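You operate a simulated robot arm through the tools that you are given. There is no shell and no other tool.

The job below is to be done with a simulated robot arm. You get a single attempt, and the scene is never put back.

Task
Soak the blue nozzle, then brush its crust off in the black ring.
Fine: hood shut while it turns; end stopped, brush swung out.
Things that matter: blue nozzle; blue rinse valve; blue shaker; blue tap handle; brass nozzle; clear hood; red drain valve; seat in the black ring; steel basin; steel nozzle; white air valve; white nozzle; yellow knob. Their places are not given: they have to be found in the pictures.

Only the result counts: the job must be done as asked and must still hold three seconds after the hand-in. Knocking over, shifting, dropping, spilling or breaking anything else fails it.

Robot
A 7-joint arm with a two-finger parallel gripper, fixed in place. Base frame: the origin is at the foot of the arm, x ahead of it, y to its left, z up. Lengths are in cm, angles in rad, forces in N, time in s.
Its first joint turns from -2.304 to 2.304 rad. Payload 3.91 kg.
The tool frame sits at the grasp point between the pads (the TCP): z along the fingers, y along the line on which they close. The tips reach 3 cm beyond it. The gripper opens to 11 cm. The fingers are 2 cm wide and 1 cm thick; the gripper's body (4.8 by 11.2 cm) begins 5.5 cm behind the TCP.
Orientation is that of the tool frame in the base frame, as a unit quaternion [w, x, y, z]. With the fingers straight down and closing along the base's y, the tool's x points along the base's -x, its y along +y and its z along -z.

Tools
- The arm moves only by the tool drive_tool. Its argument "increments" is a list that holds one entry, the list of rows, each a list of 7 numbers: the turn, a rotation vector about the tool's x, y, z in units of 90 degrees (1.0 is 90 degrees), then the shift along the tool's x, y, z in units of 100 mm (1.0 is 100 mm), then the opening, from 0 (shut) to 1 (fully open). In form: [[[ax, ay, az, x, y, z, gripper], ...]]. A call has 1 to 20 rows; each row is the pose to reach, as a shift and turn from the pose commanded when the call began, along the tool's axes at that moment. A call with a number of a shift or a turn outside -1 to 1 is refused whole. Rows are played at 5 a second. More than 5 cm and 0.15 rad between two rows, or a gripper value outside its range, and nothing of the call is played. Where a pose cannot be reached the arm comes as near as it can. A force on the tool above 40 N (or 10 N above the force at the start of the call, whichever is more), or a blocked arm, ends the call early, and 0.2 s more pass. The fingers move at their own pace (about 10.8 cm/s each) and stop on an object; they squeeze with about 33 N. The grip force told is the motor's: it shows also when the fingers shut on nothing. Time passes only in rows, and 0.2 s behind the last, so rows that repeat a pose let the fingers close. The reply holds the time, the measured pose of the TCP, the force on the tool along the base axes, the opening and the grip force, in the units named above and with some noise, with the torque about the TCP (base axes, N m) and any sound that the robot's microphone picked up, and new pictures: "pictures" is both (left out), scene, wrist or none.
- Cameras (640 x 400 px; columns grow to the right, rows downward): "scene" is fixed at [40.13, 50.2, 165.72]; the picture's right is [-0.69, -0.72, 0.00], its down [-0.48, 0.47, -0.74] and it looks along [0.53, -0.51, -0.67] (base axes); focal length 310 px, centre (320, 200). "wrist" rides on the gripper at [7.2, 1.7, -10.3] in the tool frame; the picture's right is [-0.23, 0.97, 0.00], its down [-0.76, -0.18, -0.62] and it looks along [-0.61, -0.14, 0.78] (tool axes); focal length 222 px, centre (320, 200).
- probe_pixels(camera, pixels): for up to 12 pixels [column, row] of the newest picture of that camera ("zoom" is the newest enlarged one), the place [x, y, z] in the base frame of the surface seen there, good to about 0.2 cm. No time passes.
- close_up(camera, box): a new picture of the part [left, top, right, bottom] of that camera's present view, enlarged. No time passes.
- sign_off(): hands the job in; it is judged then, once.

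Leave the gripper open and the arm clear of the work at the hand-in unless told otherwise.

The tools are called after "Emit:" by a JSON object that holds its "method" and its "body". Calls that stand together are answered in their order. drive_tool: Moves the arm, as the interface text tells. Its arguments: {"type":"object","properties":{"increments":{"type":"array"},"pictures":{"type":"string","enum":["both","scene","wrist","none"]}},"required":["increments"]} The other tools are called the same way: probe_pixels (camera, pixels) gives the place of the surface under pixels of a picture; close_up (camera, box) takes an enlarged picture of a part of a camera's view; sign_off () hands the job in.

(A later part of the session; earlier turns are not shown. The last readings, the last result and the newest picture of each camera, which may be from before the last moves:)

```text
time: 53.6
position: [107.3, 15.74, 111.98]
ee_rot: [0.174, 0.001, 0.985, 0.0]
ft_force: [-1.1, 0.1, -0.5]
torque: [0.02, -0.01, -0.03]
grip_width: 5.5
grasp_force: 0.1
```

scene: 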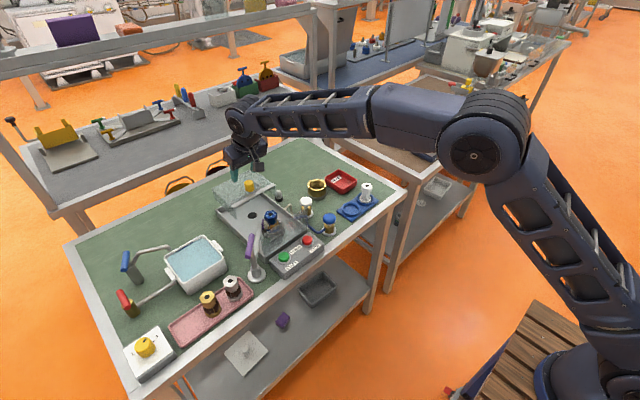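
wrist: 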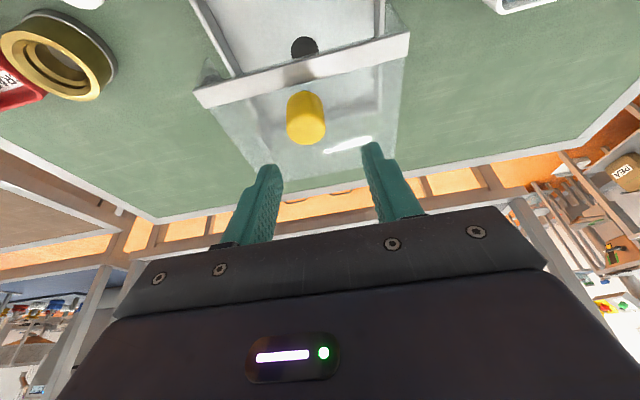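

The average pose is (107.38, 15.64, 112.0). I'll shift −0.5 cm in y and lower around the knob to z 106.35.

Emit:
{"method": "drive_tool", "body": {"increments": [[[0, 0, 0, -0.005, -0.052, 0.002, 0.5], [0, 0, 0, 0.04, -0.052, 0.13, 0.5], [0, 0, 0, 0.09, -0.052, 0.27, 0.5], [0, 0, 0, 0.14, -0.052, 0.4, 0.5], [0, 0, 0, 0.186, -0.052, 0.531, 0.5], [0, 0, 0, 0.186, -0.052, 0.531, 0.5]]]}}

Emit:
{"method": "close_up", "body": {"camera": "wrist", "box": [220, 120, 420, 245]}}

```text
time: 55.0
position: [107.41, 14.91, 106.38]
ee_rot: [0.173, 0.0, 0.985, -0.001]
ft_force: [-0.1, 1.0, 1.8]
torque: [0.01, 0.02, -0.04]
grip_width: 5.5
grasp_force: 0.1
```

scene: 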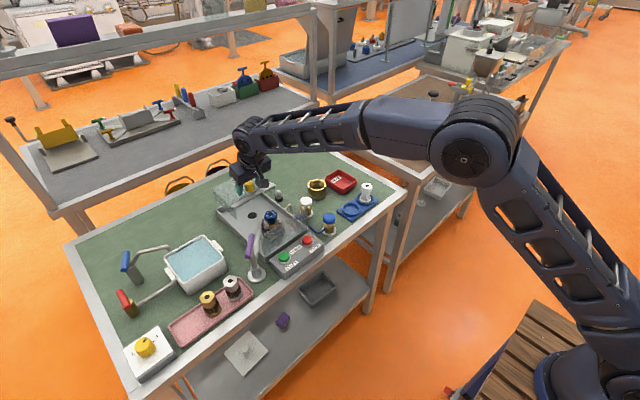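
wrist: 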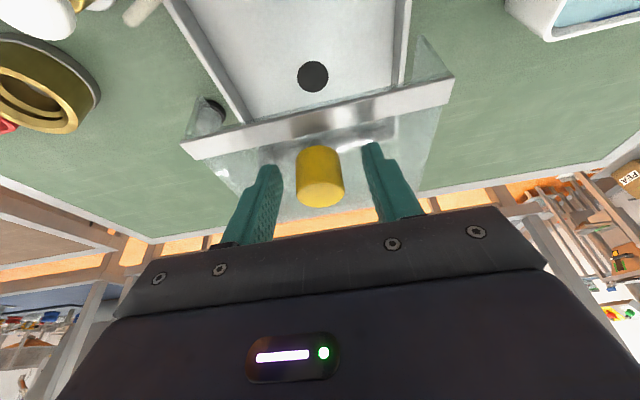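

```text
3.20 times, centred on (320, 182) of wrist
```

zoom: 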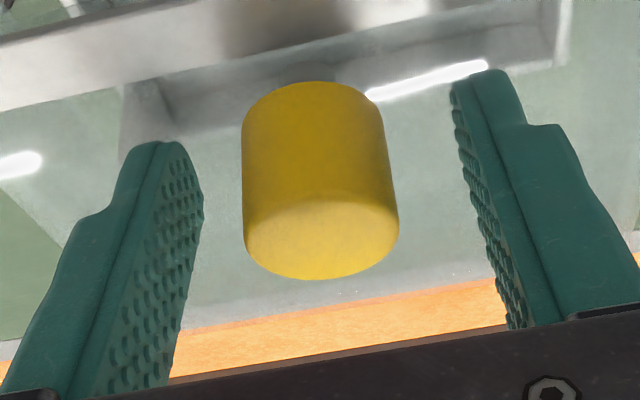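

The knob is centred between the fingers, so I'll close on it.

Emit:
{"method": "drive_tool", "body": {"increments": [[[0, 0, 0, 0, 0, 0, 0.35], [0, 0, 0, 0, 0, 0, 0.2], [0, 0, 0, 0, 0, 0, 0.1], [0, 0, 0, 0, 0, 0, 0.1]]], "pictures": "none"}}

```text
time: 56.0
position: [107.4, 15.0, 106.45]
ee_rot: [0.173, 0.001, 0.985, 0.0]
ft_force: [-0.7, -1.4, -1.3]
torque: [0.41, -0.27, -0.03]
grip_width: 2.8
grasp_force: 44.8
```

The knob is gripped (2.8 cm). I'll pull it gently 1 cm towards the robot and see whether the hood slides.

Emit:
{"method": "drive_tool", "body": {"increments": [[[0, 0, 0, 0.031, 0, -0.0114, 0.1], [0, 0, 0, 0.063, 0, -0.0228, 0.1], [0, 0, 0, 0.094, 0, -0.0342, 0.1]]]}}

Emit:
{"method": "close_up", "body": {"camera": "scene", "box": [200, 160, 310, 260]}}

```text
time: 56.8
position: [106.39, 14.92, 106.51]
ee_rot: [0.172, -0.001, 0.985, 0.0]
ft_force: [-0.4, -1.1, -18.4]
torque: [0.34, -0.36, 0.04]
grip_width: 2.76
grasp_force: 44.8
```

scene: 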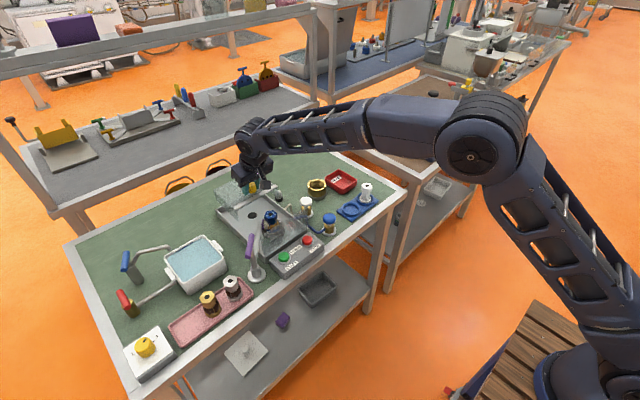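
wrist: 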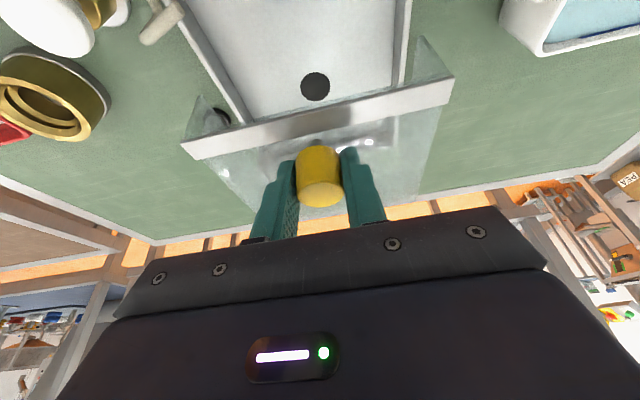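

```text
4.00 times, centred on (255, 210) of scene
```

zoom: 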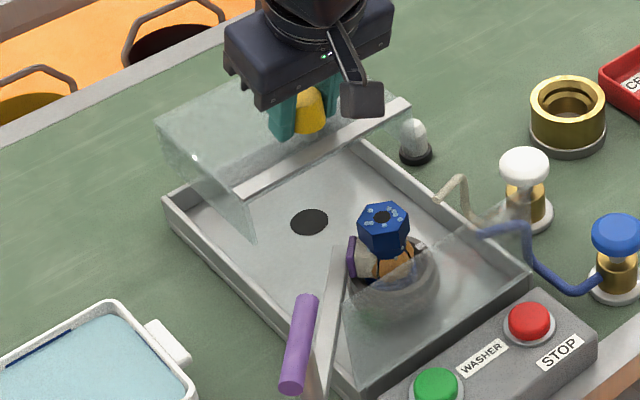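

The hood followed, but there's an 18 N vertical load. I'll probe the bar and hood to see whether it's tilting.

Emit:
{"method": "probe_pixels", "body": {"camera": "wrist", "pixels": [[210, 145], [270, 130], [380, 108], [430, 95], [320, 160], [320, 192], [318, 185], [312, 87]]}}

Emit:
{"method": "probe_pixels", "body": {"camera": "zoom", "pixels": [[245, 190], [325, 150], [400, 110], [310, 105], [165, 130], [250, 230], [200, 170], [190, 110]]}}

Emit:
{"method": "drive_tool", "body": {"increments": [[[0, 0, 0, 0, 0, 0, 0.1], [0, 0, 0, 0, 0, 0, 0.1]]], "pictures": "none"}}

```text
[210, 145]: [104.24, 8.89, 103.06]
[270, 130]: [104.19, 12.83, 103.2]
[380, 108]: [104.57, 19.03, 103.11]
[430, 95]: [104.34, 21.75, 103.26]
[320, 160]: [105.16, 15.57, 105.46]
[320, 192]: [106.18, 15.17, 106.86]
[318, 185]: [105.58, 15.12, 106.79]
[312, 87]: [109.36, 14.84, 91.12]
```

```text
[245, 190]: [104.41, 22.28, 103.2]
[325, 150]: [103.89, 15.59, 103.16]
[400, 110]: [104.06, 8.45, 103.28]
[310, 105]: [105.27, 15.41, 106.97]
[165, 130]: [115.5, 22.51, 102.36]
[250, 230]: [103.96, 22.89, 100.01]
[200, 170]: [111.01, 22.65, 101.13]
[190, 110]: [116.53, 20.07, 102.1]
```

```text
time: 57.4
position: [106.33, 14.98, 106.37]
ee_rot: [0.171, -0.001, 0.985, -0.001]
ft_force: [-2.0, -0.7, -25.1]
torque: [0.4, 0.79, 0.1]
grip_width: 2.77
grasp_force: 44.3
```

The bar stayed at z 103.2 and moved to x 104.2, so the hood is a straight slider. I'm just pulling up on it slightly, so I'll lower my command 0.15 cm and keep sliding.

Emit:
{"method": "drive_tool", "body": {"increments": [[[0, 0, 0, 0.0051, 0, 0.0141, 0.1], [0, 0, 0, 0.0521, 0, -0.003, 0.1], [0, 0, 0, 0.0991, 0, -0.0201, 0.1], [0, 0, 0, 0.1461, 0, -0.0372, 0.1], [0, 0, 0, 0.193, 0, -0.0543, 0.1]]], "pictures": "none"}}

```text
time: 58.6
position: [104.4, 15.01, 106.5]
ee_rot: [0.173, 0.0, 0.985, 0.001]
ft_force: [0.4, 7.0, -17.9]
torque: [-0.29, 0.46, 0.01]
grip_width: 2.81
grasp_force: 44.8
```

It's sliding (x now 104.4), with small side loads. I'll correct slightly and pull 3 cm more.

Emit:
{"method": "drive_tool", "body": {"increments": [[[0, 0, 0, 0.004, 0.005, 0.0113, 0.1], [0, 0, 0, 0.0746, 0.005, -0.0143, 0.1], [0, 0, 0, 0.145, 0.005, -0.04, 0.1], [0, 0, 0, 0.2155, 0.005, -0.0657, 0.1], [0, 0, 0, 0.286, 0.005, -0.0913, 0.1]]], "pictures": "scene"}}

```text
time: 59.8
position: [101.31, 14.94, 106.35]
ee_rot: [0.174, 0.0, 0.985, 0.001]
ft_force: [1.1, 3.0, -0.9]
torque: [-0.2, 0.98, -0.11]
grip_width: 2.77
grasp_force: 45.5
```

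scene: 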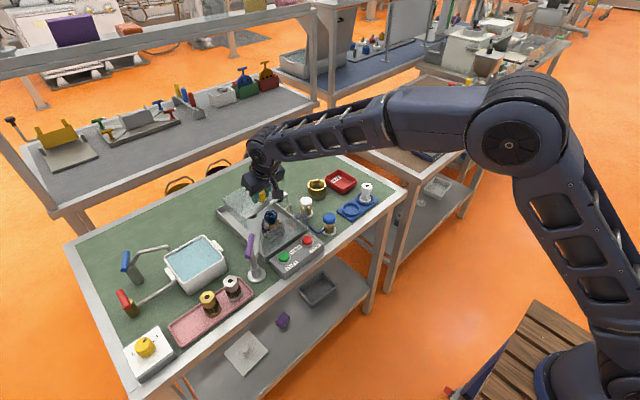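

Forces are low. The hood's front bar is about to pass over the nozzle, so I'll look closely at the clearance to the nozzle and brush bar.

Emit:
{"method": "close_up", "body": {"camera": "scene", "box": [210, 180, 320, 270]}}

```text
4.44 times, centred on (265, 225) of scene
```

zoom: 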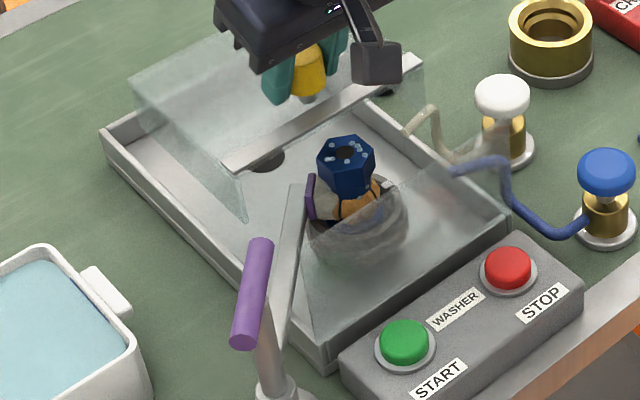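

The side panel's lower edge (z ≈ 97.5–98) clears the bar (z 97). I'll continue 3 cm.

Emit:
{"method": "drive_tool", "body": {"increments": [[[0, 0, 0, 0.0705, 0.001, -0.0257, 0.1], [0, 0, 0, 0.141, 0.002, -0.0513, 0.1], [0, 0, 0, 0.2115, 0.002, -0.077, 0.1], [0, 0, 0, 0.282, 0.003, -0.1026, 0.1]]], "pictures": "scene"}}

Emit:
{"method": "close_up", "body": {"camera": "scene", "box": [210, 180, 320, 270]}}

```text
time: 60.8
position: [98.24, 15.1, 106.42]
ee_rot: [0.174, 0.0, 0.985, 0.001]
ft_force: [1.0, 2.0, 3.7]
torque: [0.35, 0.48, 0.09]
grip_width: 2.77
grasp_force: 45.2
```

scene: 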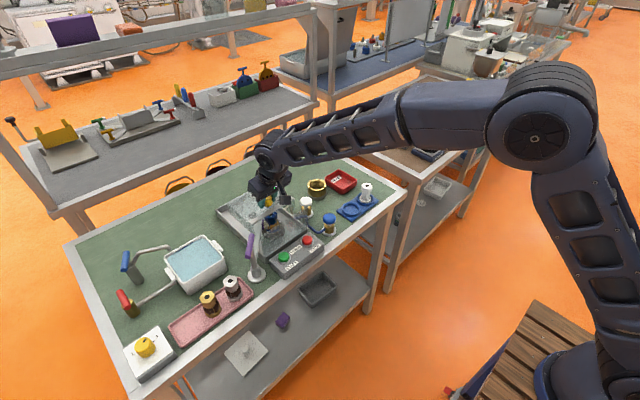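

```text
4.44 times, centred on (265, 225) of scene
```

zoom: 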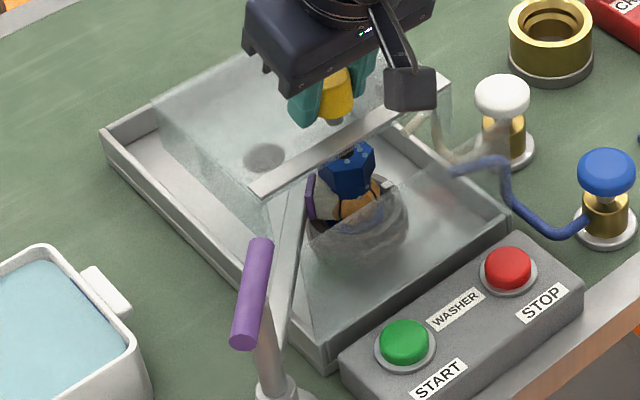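

The bar passes over the nozzle without touching it. I'll go another 3 cm.

Emit:
{"method": "drive_tool", "body": {"increments": [[[0, 0, 0, 0.0705, 0.001, -0.0257, 0.1], [0, 0, 0, 0.141, 0.002, -0.0513, 0.1], [0, 0, 0, 0.2115, 0.002, -0.077, 0.1], [0, 0, 0, 0.282, 0.003, -0.1026, 0.1]]], "pictures": "scene"}}

Emit:
{"method": "close_up", "body": {"camera": "scene", "box": [210, 180, 320, 270]}}

```text
time: 61.8
position: [95.23, 14.91, 106.29]
ee_rot: [0.175, 0.0, 0.985, 0.0]
ft_force: [1.5, -12.9, 24.8]
torque: [0.26, 0.41, -0.01]
grip_width: 2.77
grasp_force: 44.7
```

scene: 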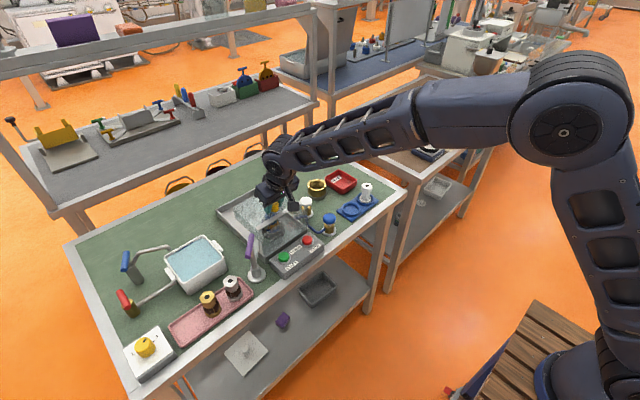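

```text
4.44 times, centred on (265, 225) of scene
```

zoom: 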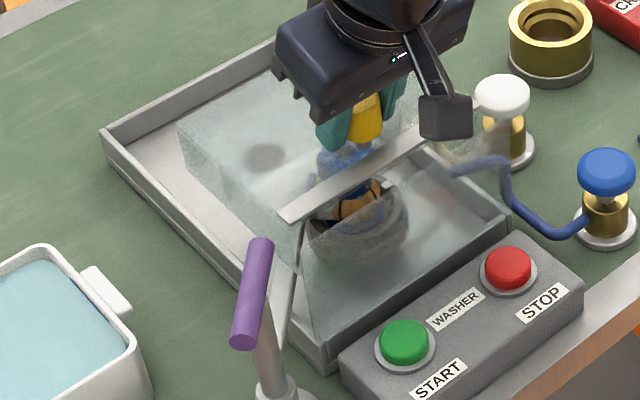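

I'm pressing slightly down and to the side now, so I'll correct that and carry on with smaller steps as the hood nears the front panel.

Emit:
{"method": "drive_tool", "body": {"increments": [[[0, 0, 0, -0.0051, -0.007, -0.0141, 0.1], [0, 0, 0, 0.042, -0.007, -0.0312, 0.1], [0, 0, 0, 0.0889, -0.007, -0.0483, 0.1]]], "pictures": "none"}}

Emit:
{"method": "drive_tool", "body": {"increments": [[[0, 0, 0, 0.0282, 0, -0.0103, 0.1], [0, 0, 0, 0.0564, 0, -0.0205, 0.1]]], "pictures": "none"}}

```text
time: 62.6
position: [94.2, 15.02, 106.34]
ee_rot: [0.172, 0.0, 0.985, 0.0]
ft_force: [-1.6, -5.8, 10.7]
torque: [0.39, -0.01, 0.11]
grip_width: 2.77
grasp_force: 44.8
```

```text
time: 63.2
position: [93.91, 14.9, 106.39]
ee_rot: [0.173, -0.001, 0.985, 0.0]
ft_force: [25.2, 2.9, -3.4]
torque: [-0.18, -0.1, -0.08]
grip_width: 2.79
grasp_force: 45.2
```

The x force jumped to 25 N at x = 93.9, so the hood has hit its end stop and is shut. I'll open the fingers and check.

Emit:
{"method": "drive_tool", "body": {"increments": [[[0, 0, 0, 0, 0, 0, 0.3], [0, 0, 0, 0, 0, 0, 0.5], [0, 0, 0, 0, 0, 0, 0.5], [0, 0, 0, 0, 0, 0, 0.5]]], "pictures": "none"}}

Emit:
{"method": "drive_tool", "body": {"increments": [[[0, 0, 0, -0.034, 0, -0.094, 0.5], [0, 0, 0, -0.137, 0, -0.376, 0.5], [0, 0, 0, -0.274, 0, -0.752, 0.5]]]}}

Emit:
{"method": "close_up", "body": {"camera": "scene", "box": [210, 180, 320, 270]}}

Emit:
{"method": "close_up", "body": {"camera": "wrist", "box": [220, 30, 440, 200]}}

```text
time: 64.2
position: [93.86, 14.9, 106.43]
ee_rot: [0.174, -0.001, 0.985, 0.0]
ft_force: [-1.3, 0.5, 1.2]
torque: [-0.02, -0.02, -0.02]
grip_width: 5.51
grasp_force: 0.1
```

```text
time: 65.0
position: [93.77, 15.11, 114.29]
ee_rot: [0.173, 0.0, 0.985, 0.0]
ft_force: [0.2, -0.4, -0.6]
torque: [0.01, 0.03, 0.05]
grip_width: 5.49
grasp_force: 0.0
```

scene: 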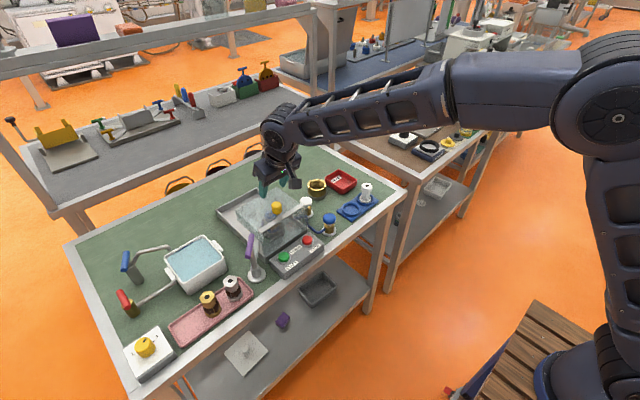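
wrist: 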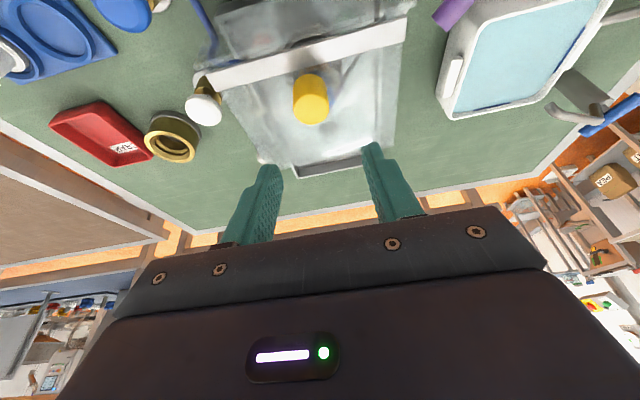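

```text
4.44 times, centred on (265, 225) of scene
```

zoom: 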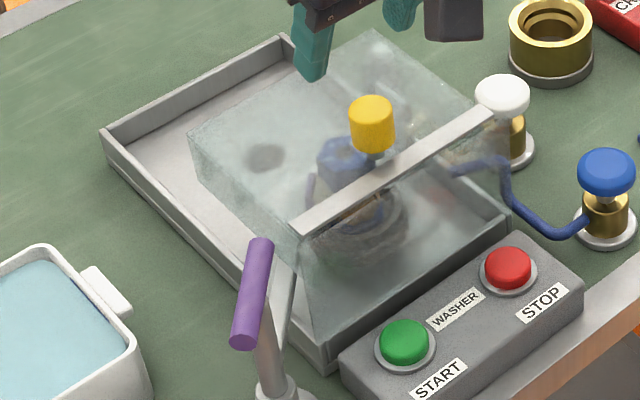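

```text
2.35 times, centred on (330, 115) of wrist
```

zoom: 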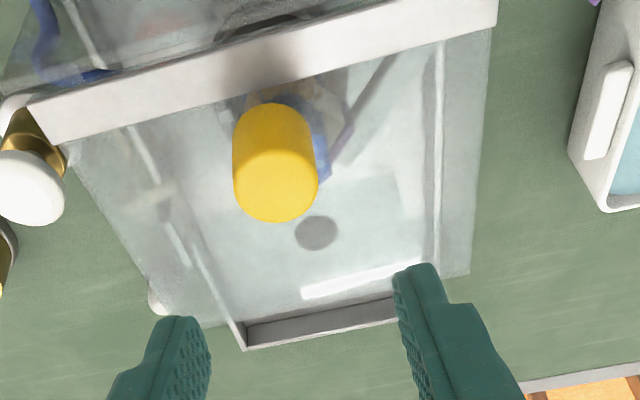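

The hood is shut against the front panel, with the nozzle and brush inside. I'll enlarge the START and STOP buttons to locate them precisely.

Emit:
{"method": "close_up", "body": {"camera": "scene", "box": [268, 228, 332, 276]}}

```text
8.33 times, centred on (300, 252) of scene
```

zoom: 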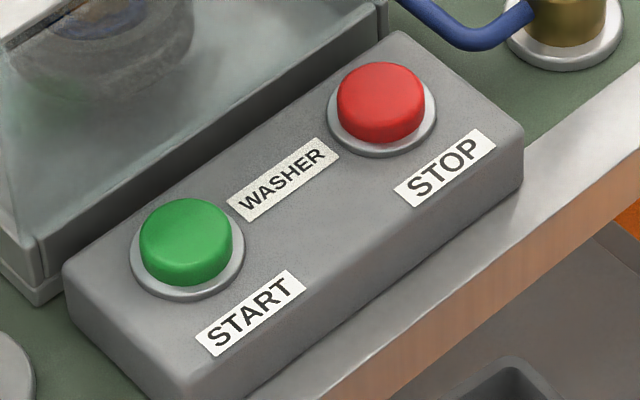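

Emit:
{"method": "probe_pixels", "body": {"camera": "zoom", "pixels": [[186, 228], [145, 232], [228, 225], [188, 202], [186, 255], [380, 90], [340, 95], [420, 90], [382, 66], [380, 115], [270, 240], [190, 290]]}}

```text
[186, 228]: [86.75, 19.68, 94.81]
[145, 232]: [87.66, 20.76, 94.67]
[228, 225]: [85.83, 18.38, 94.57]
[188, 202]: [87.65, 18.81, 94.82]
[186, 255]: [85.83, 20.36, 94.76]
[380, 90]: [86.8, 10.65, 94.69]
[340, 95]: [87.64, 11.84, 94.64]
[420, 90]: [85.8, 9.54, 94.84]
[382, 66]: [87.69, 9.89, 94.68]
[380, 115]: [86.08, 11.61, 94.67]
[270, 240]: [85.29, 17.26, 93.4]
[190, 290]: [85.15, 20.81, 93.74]
```

START's centre is at (86.75, 19.6, 94.8) and STOP's at (86.8, 10.65, 94.7). I'll move over START, turn the tool to point straight down and close the fingers.

Emit:
{"method": "drive_tool", "body": {"increments": [[[0, 0.074, 0, 0.221, 0.15, -0.08, 0.3], [0, 0.148, 0, 0.442, 0.3, -0.161, 0.1], [0, 0.222, 0, 0.663, 0.45, -0.241, 0], [0, 0.222, 0, 0.663, 0.45, -0.241, 0]]], "pictures": "none"}}

Emit:
{"method": "drive_tool", "body": {"increments": [[[0, 0, 0, 0, 0, 0, 0]]], "pictures": "none"}}

```text
time: 66.0
position: [86.72, 19.36, 114.29]
ee_rot: [-0.001, -0.001, 1.0, 0.0]
ft_force: [0.1, 0.0, 0.9]
torque: [-0.01, 0.01, -0.01]
grip_width: 0.0
grasp_force: 33.0
```

```text
time: 66.4
position: [86.75, 19.39, 114.36]
ee_rot: [-0.001, 0.0, 1.0, 0.001]
ft_force: [0.2, -0.4, 0.0]
torque: [0.01, -0.04, 0.01]
grip_width: 0.0
grasp_force: 32.9
```

I'm directly above START. I'll go down in stages.

Emit:
{"method": "drive_tool", "body": {"increments": [[[0, 0, 0, 0, 0.02, 0.35, 0], [0, 0, 0, 0, 0.02, 0.7, 0], [0, 0, 0, 0, 0.02, 1.0, 0]]], "pictures": "none"}}

Emit:
{"method": "drive_tool", "body": {"increments": [[[0, 0, 0, 0, 0, 0.25, 0], [0, 0, 0, 0, 0, 0.45, 0], [0, 0, 0, 0, 0, 0.56, 0], [0, 0, 0, 0, 0, 0.58, 0]]]}}

Emit:
{"method": "close_up", "body": {"camera": "scene", "box": [248, 208, 328, 268]}}

```text
time: 67.2
position: [86.57, 19.67, 104.7]
ee_rot: [0.0, 0.0, 1.0, 0.0]
ft_force: [0.1, 0.2, 0.0]
torque: [-0.02, 0.0, -0.01]
grip_width: 0.0
grasp_force: 32.5
```

```text
time: 68.2
position: [86.72, 19.71, 98.61]
ee_rot: [0.0, 0.0, 1.0, 0.0]
ft_force: [0.0, 0.9, -0.9]
torque: [-0.01, 0.0, 0.03]
grip_width: 0.0
grasp_force: 32.5
```

scene: 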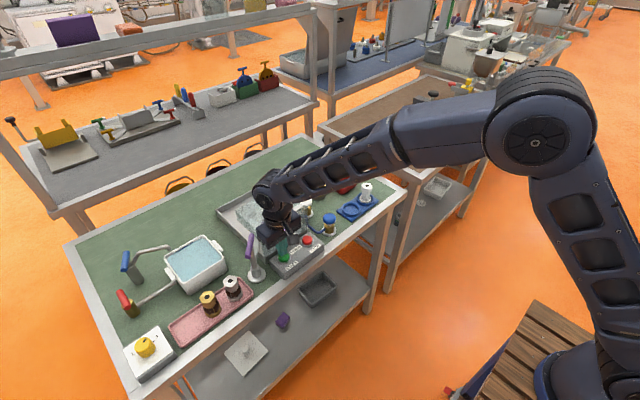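
wrist: 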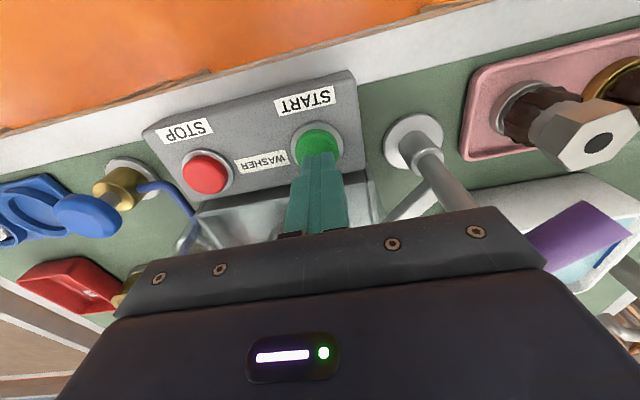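

```text
6.67 times, centred on (288, 238) of scene
```

zoom: 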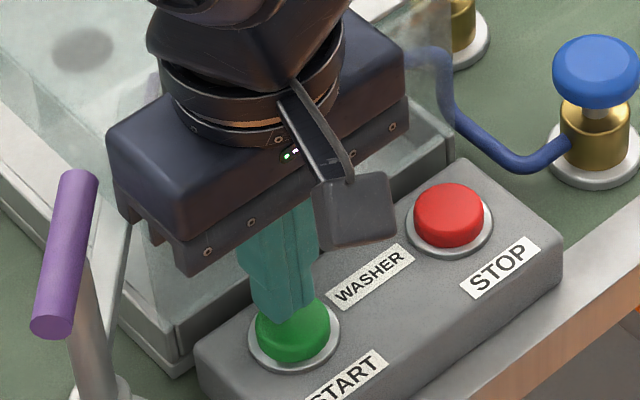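

The tip is 0.8 cm above START. I'll press down slowly and watch for force or a sound.

Emit:
{"method": "drive_tool", "body": {"increments": [[[0, 0, 0, 0, 0, 0.04, 0], [0, 0, 0, 0, 0, 0.07, 0], [0, 0, 0, 0, 0, 0.09, 0], [0, 0, 0, 0, 0, 0.105, 0]]], "pictures": "none"}}

```text
time: 69.2
position: [86.68, 19.64, 97.5]
ee_rot: [0.0, 0.0, 1.0, 0.0]
ft_force: [0.0, -1.0, 0.5]
torque: [0.0, -0.02, -0.01]
grip_width: 0.03
grasp_force: 32.6
```

There's hardly any force yet with the tip at z 94.5. I'll press a bit deeper.

Emit:
{"method": "drive_tool", "body": {"increments": [[[0, 0, 0, 0, 0, 0.012, 0], [0, 0, 0, 0, 0, 0.024, 0]]], "pictures": "scene"}}

Emit:
{"method": "close_up", "body": {"camera": "scene", "box": [248, 208, 328, 268]}}

```text
time: 69.8
position: [86.54, 19.7, 97.38]
ee_rot: [0.0, -0.001, 1.0, -0.001]
ft_force: [-0.4, -1.4, 3.6]
torque: [-0.07, 0.01, -0.01]
grip_width: 0.0
grasp_force: 33.5
heard: click
```

scene: 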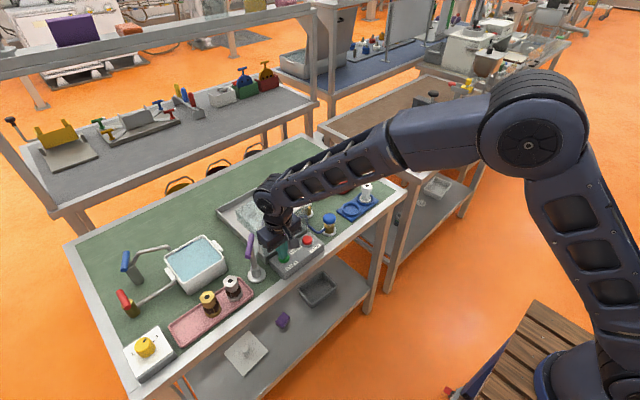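

```text
6.67 times, centred on (288, 238) of scene
```

zoom: 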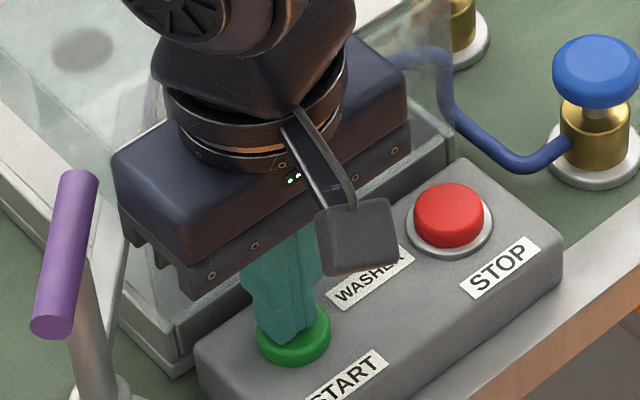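

A click was heard, so START is pressed. I'll back off upward and watch the washer.

Emit:
{"method": "drive_tool", "body": {"increments": [[[0, 0, 0, 0, 0, -0.1, 0], [0, 0, 0, 0, 0, -0.4, 0], [0, 0, 0, 0, 0, -0.8, 0]]]}}

Emit:
{"method": "close_up", "body": {"camera": "scene", "box": [230, 190, 326, 262]}}

```text
time: 70.6
position: [86.67, 19.82, 105.15]
ee_rot: [-0.001, 0.0, 1.0, 0.0]
ft_force: [1.1, 0.5, -0.8]
torque: [-0.01, -0.01, 0.0]
grip_width: 0.0
grasp_force: 32.6
```

scene: 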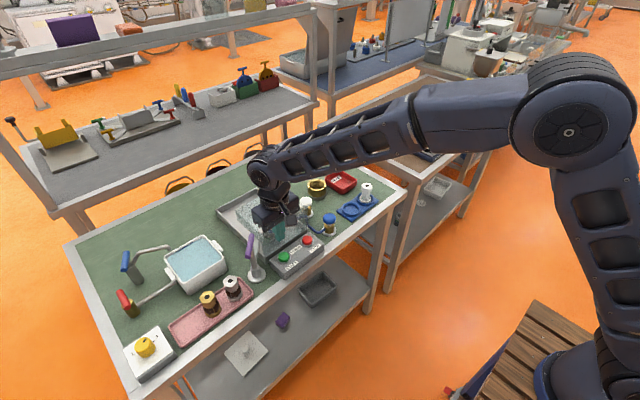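
wrist: 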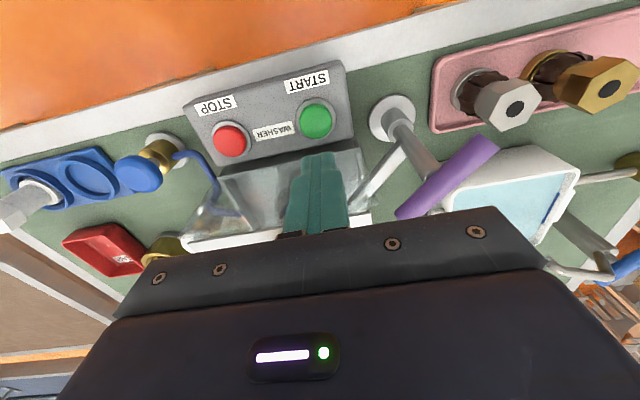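

```text
5.56 times, centred on (278, 226) of scene
```

zoom: 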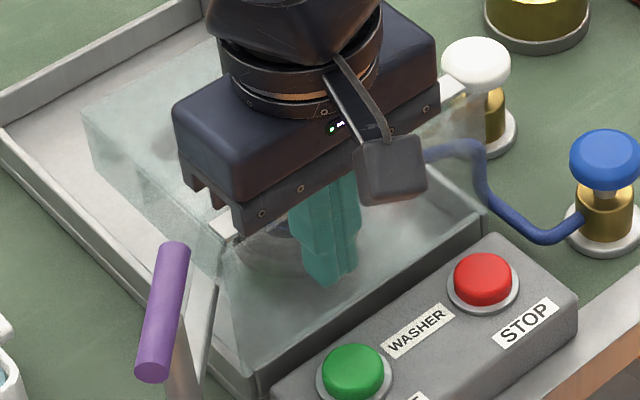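

The gripper hides the ring, so I'll move to hover over STOP. That clears the view.

Emit:
{"method": "drive_tool", "body": {"increments": [[[0, 0, 0, 0, -0.3, 0, 0], [0, 0, 0, 0, -0.6, 0, 0], [0, 0, 0, 0, -0.9, 0, 0]]], "pictures": "scene"}}

Emit:
{"method": "close_up", "body": {"camera": "scene", "box": [230, 190, 326, 262]}}

```text
time: 71.4
position: [86.72, 10.75, 105.37]
ee_rot: [-0.001, -0.001, 1.0, -0.001]
ft_force: [-0.3, 0.2, 0.2]
torque: [-0.02, -0.01, 0.04]
grip_width: 0.01
grasp_force: 33.1
```

scene: 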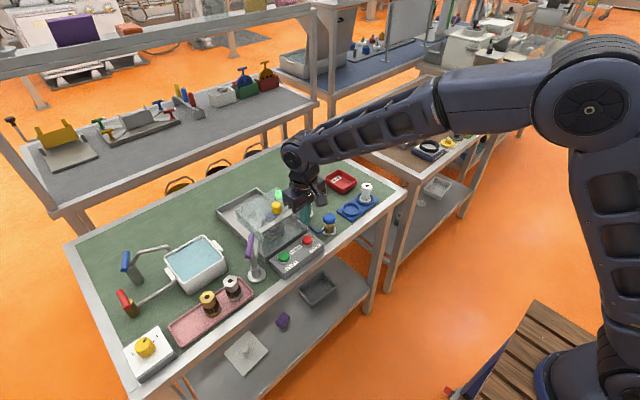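

```text
5.56 times, centred on (278, 226) of scene
```

zoom: 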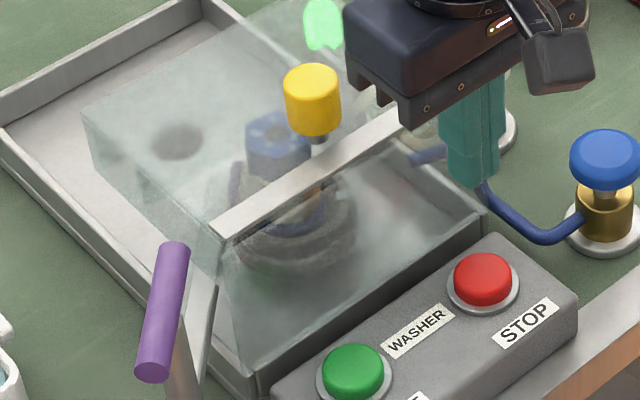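

The dome lamp is now green, so the ring is turning. I'll zoom in on the nozzle to follow the crust.

Emit:
{"method": "close_up", "body": {"camera": "scene", "box": [255, 200, 300, 240]}}

Emit:
{"method": "drive_tool", "body": {"increments": [[[0, 0, 0, 0, 0, 0, 0], [0, 0, 0, 0, 0, 0, 0], [0, 0, 0, 0, 0, 0, 0], [0, 0, 0, 0, 0, 0, 0], [0, 0, 0, 0, 0, 0, 0]]], "pictures": "none"}}

Emit:
{"method": "close_up", "body": {"camera": "scene", "box": [255, 200, 300, 240]}}

```text
10.00 times, centred on (278, 220) of scene
```

zoom: 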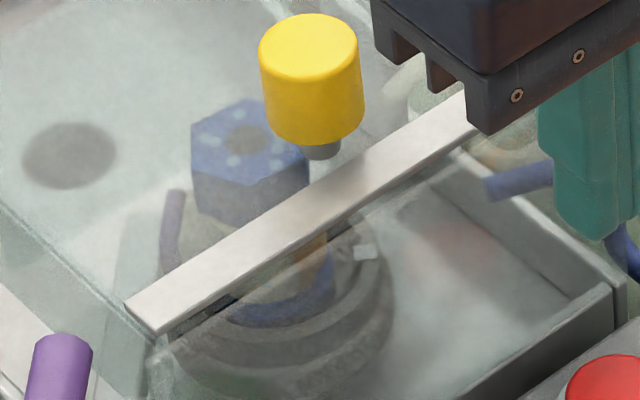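

```text
time: 72.6
position: [86.7, 10.71, 105.37]
ee_rot: [0.001, 0.0, 1.0, 0.0]
ft_force: [-0.5, 0.4, -0.4]
torque: [-0.02, 0.01, 0.01]
grip_width: 0.0
grasp_force: 32.8
```

```text
10.00 times, centred on (278, 220) of scene
```

zoom: 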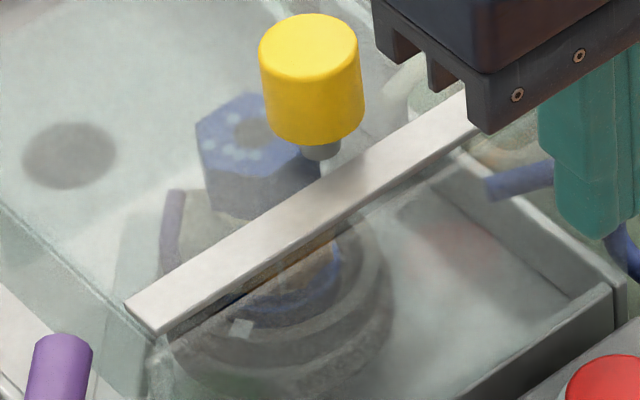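

The ring is turning: its white mark moved from (365,252) to (240,328). I'll wait and watch the crust.

Emit:
{"method": "drive_tool", "body": {"increments": [[[0, 0, 0, 0, 0, 0, 0], [0, 0, 0, 0, 0, 0, 0], [0, 0, 0, 0, 0, 0, 0], [0, 0, 0, 0, 0, 0, 0], [0, 0, 0, 0, 0, 0, 0], [0, 0, 0, 0, 0, 0, 0], [0, 0, 0, 0, 0, 0, 0], [0, 0, 0, 0, 0, 0, 0], [0, 0, 0, 0, 0, 0, 0], [0, 0, 0, 0, 0, 0, 0], [0, 0, 0, 0, 0, 0, 0], [0, 0, 0, 0, 0, 0, 0], [0, 0, 0, 0, 0, 0, 0], [0, 0, 0, 0, 0, 0, 0], [0, 0, 0, 0, 0, 0, 0]]], "pictures": "none"}}

Emit:
{"method": "close_up", "body": {"camera": "scene", "box": [255, 200, 300, 240]}}

Emit:
{"method": "drive_tool", "body": {"increments": [[[0, 0, 0, 0, 0, 0, 0], [0, 0, 0, 0, 0, 0, 0], [0, 0, 0, 0, 0, 0, 0], [0, 0, 0, 0, 0, 0, 0], [0, 0, 0, 0, 0, 0, 0], [0, 0, 0, 0, 0, 0, 0]]], "pictures": "none"}}

Emit:
{"method": "close_up", "body": {"camera": "scene", "box": [255, 200, 300, 240]}}

```text
time: 75.8
position: [86.75, 10.79, 105.3]
ee_rot: [0.0, 0.0, 1.0, 0.0]
ft_force: [-0.8, 0.2, -1.0]
torque: [-0.02, 0.0, -0.03]
grip_width: 0.04
grasp_force: 33.3
```

```text
10.00 times, centred on (278, 220) of scene
```

zoom: 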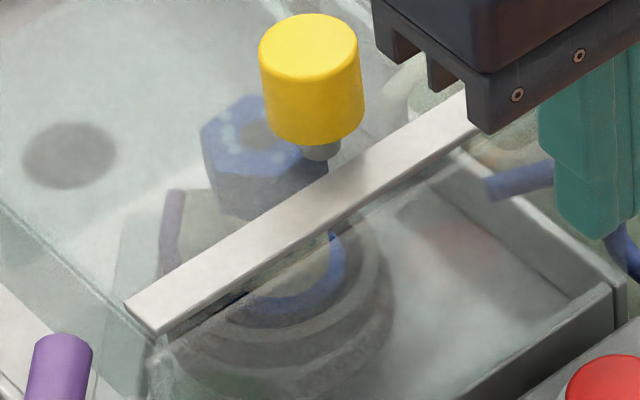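

```text
time: 77.2
position: [86.78, 10.83, 105.28]
ee_rot: [0.0, 0.0, 1.0, 0.0]
ft_force: [-0.6, 0.2, 0.6]
torque: [-0.03, 0.01, 0.06]
grip_width: 0.0
grasp_force: 32.6
```

```text
10.00 times, centred on (278, 220) of scene
```

zoom: 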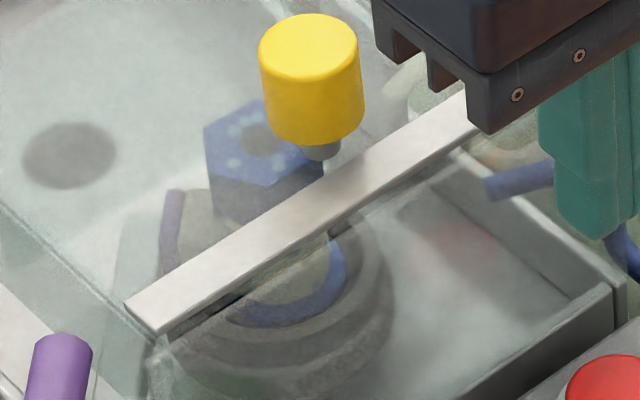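

The tan crust seems to be going and I can see a pale body now. I'll wait longer and also check with the wrist camera.

Emit:
{"method": "drive_tool", "body": {"increments": [[[0, 0, 0, 0, 0, 0, 0], [0, 0, 0, 0, 0, 0, 0], [0, 0, 0, 0, 0, 0, 0], [0, 0, 0, 0, 0, 0, 0], [0, 0, 0, 0, 0, 0, 0], [0, 0, 0, 0, 0, 0, 0], [0, 0, 0, 0, 0, 0, 0], [0, 0, 0, 0, 0, 0, 0], [0, 0, 0, 0, 0, 0, 0], [0, 0, 0, 0, 0, 0, 0], [0, 0, 0, 0, 0, 0, 0], [0, 0, 0, 0, 0, 0, 0], [0, 0, 0, 0, 0, 0, 0], [0, 0, 0, 0, 0, 0, 0], [0, 0, 0, 0, 0, 0, 0], [0, 0, 0, 0, 0, 0, 0], [0, 0, 0, 0, 0, 0, 0], [0, 0, 0, 0, 0, 0, 0], [0, 0, 0, 0, 0, 0, 0], [0, 0, 0, 0, 0, 0, 0]]]}}

Emit:
{"method": "close_up", "body": {"camera": "wrist", "box": [270, 60, 470, 220]}}

Emit:
{"method": "close_up", "body": {"camera": "scene", "box": [255, 200, 300, 240]}}

```text
time: 81.4
position: [86.64, 10.73, 105.28]
ee_rot: [0.0, 0.0, 1.0, 0.0]
ft_force: [-0.2, 0.5, 0.4]
torque: [0.03, -0.01, -0.01]
grip_width: 0.02
grasp_force: 33.2
```

scene: 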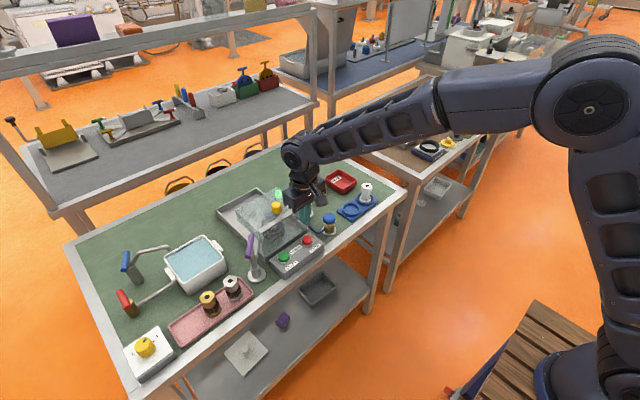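
wrist: 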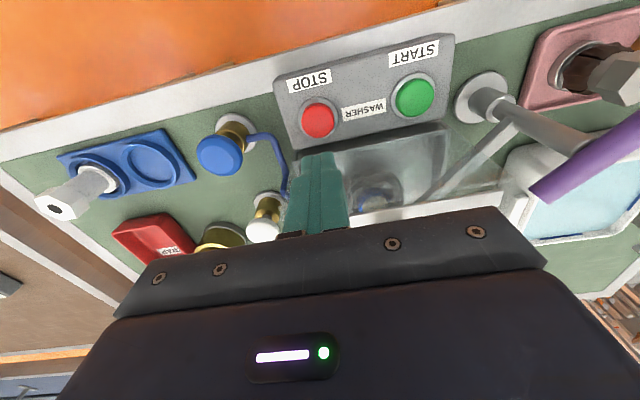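

```text
2.50 times, centred on (370, 140) of wrist
```

zoom: 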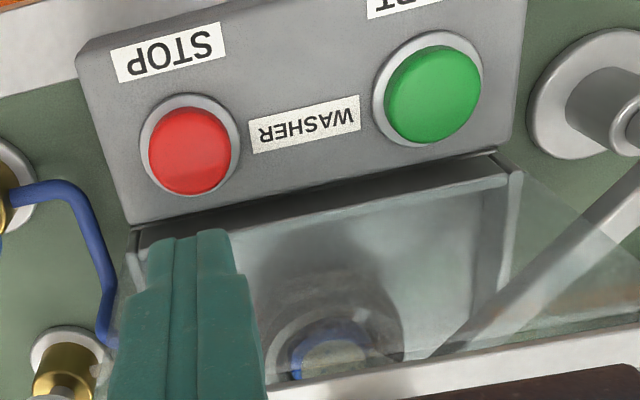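

```text
10.00 times, centred on (278, 220) of scene
```

zoom: 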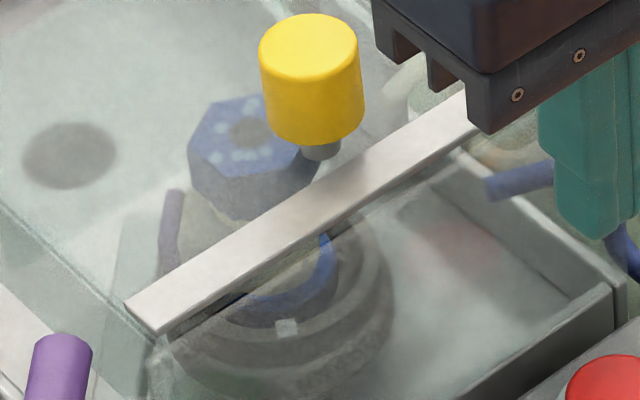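

From the wrist side I see the blue flange and a pale body inside the ring. I'll enlarge further.

Emit:
{"method": "close_up", "body": {"camera": "wrist", "box": [350, 160, 414, 214]}}

Emit:
{"method": "close_up", "body": {"camera": "scene", "box": [345, 175, 385, 220]}}

```text
7.41 times, centred on (382, 187) of wrist
```

zoom: 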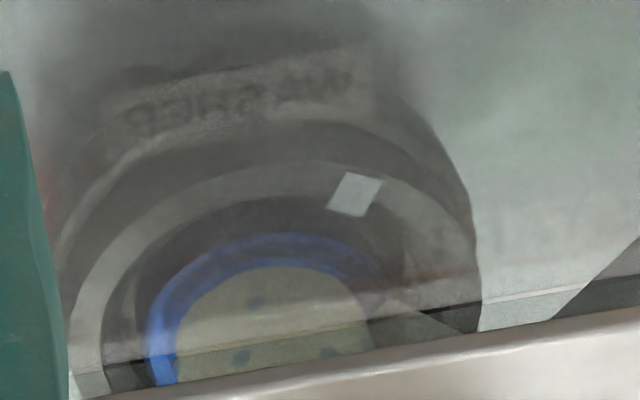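

```text
8.89 times, centred on (365, 198) of scene
```

zoom: 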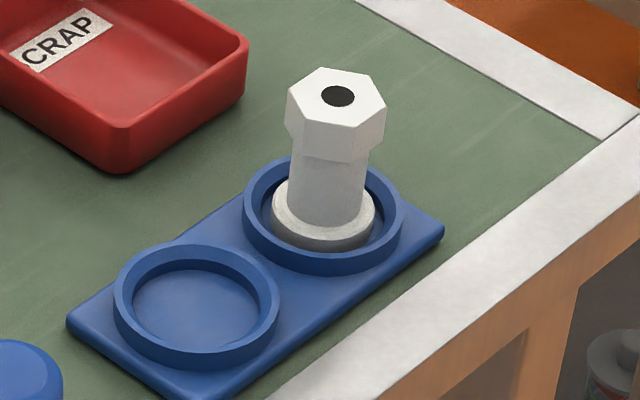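

The clean white nozzle has the same pale cylindrical body, so the crust does look brushed off. I'll check two more rotation phases to be sure it's gone all round.

Emit:
{"method": "drive_tool", "body": {"increments": [[[0, 0, 0, 0, 0, 0, 0], [0, 0, 0, 0, 0, 0, 0]]], "pictures": "none"}}

Emit:
{"method": "close_up", "body": {"camera": "wrist", "box": [350, 160, 414, 214]}}

Emit:
{"method": "drive_tool", "body": {"increments": [[[0, 0, 0, 0, 0, 0, 0], [0, 0, 0, 0, 0, 0, 0], [0, 0, 0, 0, 0, 0, 0]]], "pictures": "none"}}

Emit:
{"method": "close_up", "body": {"camera": "wrist", "box": [350, 160, 414, 214]}}

Emit:
{"method": "drive_tool", "body": {"increments": [[[0, 0, 0, 0, 0, 0, 0], [0, 0, 0, 0, 0, 0, 0], [0, 0, 0, 0, 0, 0, 0]]], "pictures": "none"}}

Emit:
{"method": "close_up", "body": {"camera": "wrist", "box": [350, 160, 414, 214]}}

```text
time: 82.0
position: [86.63, 10.73, 105.18]
ee_rot: [0.0, 0.0, 1.0, -0.001]
ft_force: [-0.2, -0.4, 0.4]
torque: [0.03, 0.01, 0.0]
grip_width: 0.01
grasp_force: 33.2
```

```text
7.41 times, centred on (382, 187) of wrist
```

zoom: 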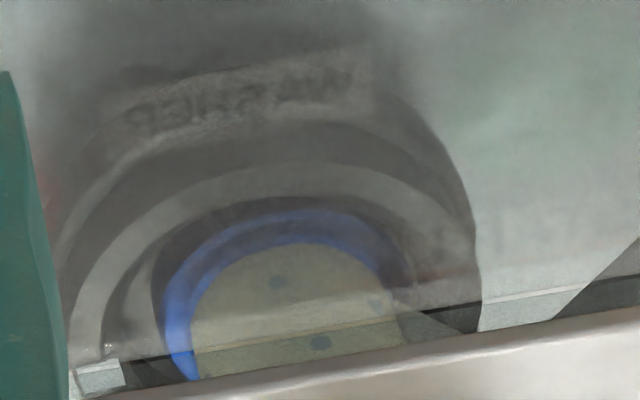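

```text
time: 82.8
position: [86.61, 10.6, 105.18]
ee_rot: [0.0, 0.0, 1.0, -0.001]
ft_force: [0.4, -0.3, -0.4]
torque: [0.0, -0.02, 0.02]
grip_width: 0.01
grasp_force: 33.1
```

```text
7.41 times, centred on (382, 187) of wrist
```

zoom: 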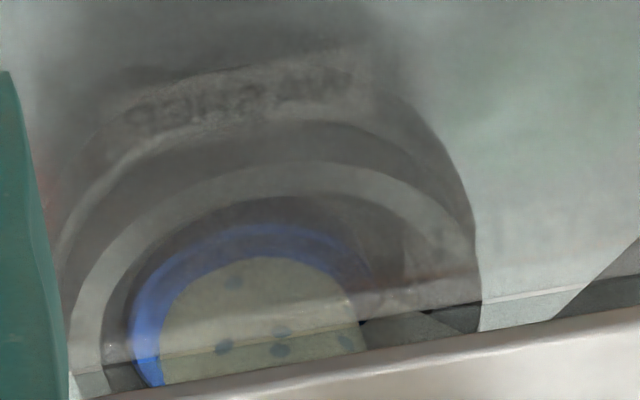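

```text
time: 83.6
position: [86.72, 10.73, 105.22]
ee_rot: [-0.001, 0.0, 1.0, 0.0]
ft_force: [-0.6, 0.4, 0.0]
torque: [0.0, -0.02, 0.0]
grip_width: 0.01
grasp_force: 33.0
```

```text
7.41 times, centred on (382, 187) of wrist
```

zoom: 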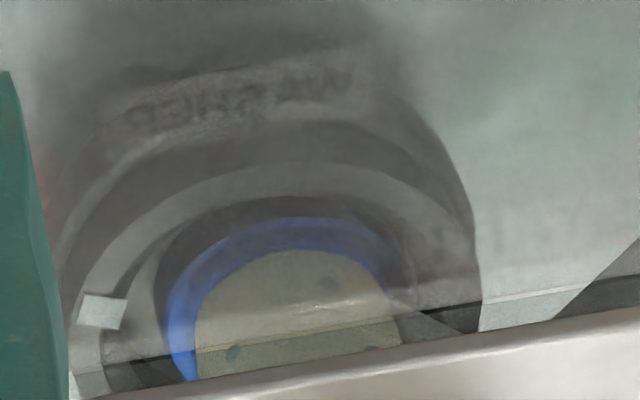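

No crust shows at any phase; only a pale wet body is left. Before pressing STOP I'll probe the blue rinse pipe beside it to check that the fingers will clear it.

Emit:
{"method": "probe_pixels", "body": {"camera": "wrist", "pixels": [[252, 136], [268, 137], [277, 148], [283, 165], [286, 185], [318, 118], [232, 140], [220, 155]]}}

```text
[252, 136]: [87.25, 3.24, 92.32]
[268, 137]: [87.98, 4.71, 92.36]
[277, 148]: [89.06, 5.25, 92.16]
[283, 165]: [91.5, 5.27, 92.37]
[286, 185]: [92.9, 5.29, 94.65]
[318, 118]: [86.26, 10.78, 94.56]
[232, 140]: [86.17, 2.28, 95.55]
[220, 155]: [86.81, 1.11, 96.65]
```

The pipe stays at y ≤ 5.3, so the fingers clear it. I'll descend to STOP and press until it clicks.

Emit:
{"method": "drive_tool", "body": {"increments": [[[0, 0, 0, -0.005, 0, 0.3, 0], [0, 0, 0, -0.005, 0, 0.55, 0], [0, 0, 0, -0.005, 0, 0.68, 0], [0, 0, 0, -0.005, 0, 0.72, 0], [0, 0, 0, -0.005, 0, 0.75, 0]]], "pictures": "none"}}

Emit:
{"method": "drive_tool", "body": {"increments": [[[0, 0, 0, 0, 0, 0.015, 0], [0, 0, 0, 0, 0, 0.03, 0], [0, 0, 0, 0, 0, 0.045, 0]]], "pictures": "none"}}

```text
time: 84.8
position: [86.59, 10.77, 97.79]
ee_rot: [0.0, 0.001, 1.0, 0.0]
ft_force: [0.5, -0.1, 0.6]
torque: [0.01, -0.02, 0.03]
grip_width: 0.0
grasp_force: 33.4
```

```text
time: 85.6
position: [86.6, 10.82, 97.45]
ee_rot: [-0.001, 0.0, 1.0, -0.001]
ft_force: [-1.2, 0.1, 1.7]
torque: [0.01, 0.02, -0.03]
grip_width: 0.0
grasp_force: 33.1
heard: click
```

A click was heard. I'll lift off and check that the ring has stopped.

Emit:
{"method": "drive_tool", "body": {"increments": [[[0, 0, 0, 0, 0, -0.1, 0], [0, 0, 0, 0, 0, -0.4, 0], [0, 0, 0, 0, 0, -0.8, 0]]], "pictures": "none"}}

Emit:
{"method": "close_up", "body": {"camera": "scene", "box": [235, 180, 315, 250]}}

Emit:
{"method": "drive_tool", "body": {"increments": [[[0, 0, 0, 0, 0, 0, 0], [0, 0, 0, 0, 0, 0, 0], [0, 0, 0, 0, 0, 0, 0]]], "pictures": "none"}}

Emit:
{"method": "close_up", "body": {"camera": "scene", "box": [235, 180, 315, 250]}}

```text
time: 86.4
position: [86.58, 10.88, 105.39]
ee_rot: [0.001, -0.001, 1.0, 0.001]
ft_force: [0.2, -0.3, -0.5]
torque: [0.0, 0.02, -0.01]
grip_width: 0.0
grasp_force: 33.0
```

```text
5.71 times, centred on (275, 215) of scene
```

zoom: 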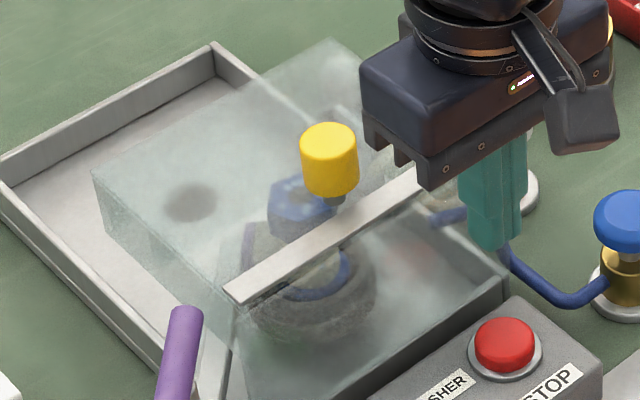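

```text
time: 87.2
position: [86.51, 10.91, 105.45]
ee_rot: [0.001, 0.0, 1.0, 0.001]
ft_force: [0.0, 0.0, 0.1]
torque: [0.03, 0.0, -0.02]
grip_width: 0.0
grasp_force: 32.7
```

```text
5.71 times, centred on (275, 215) of scene
```

zoom: 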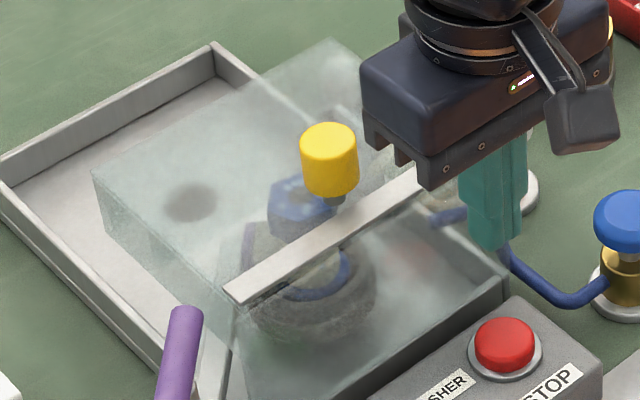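

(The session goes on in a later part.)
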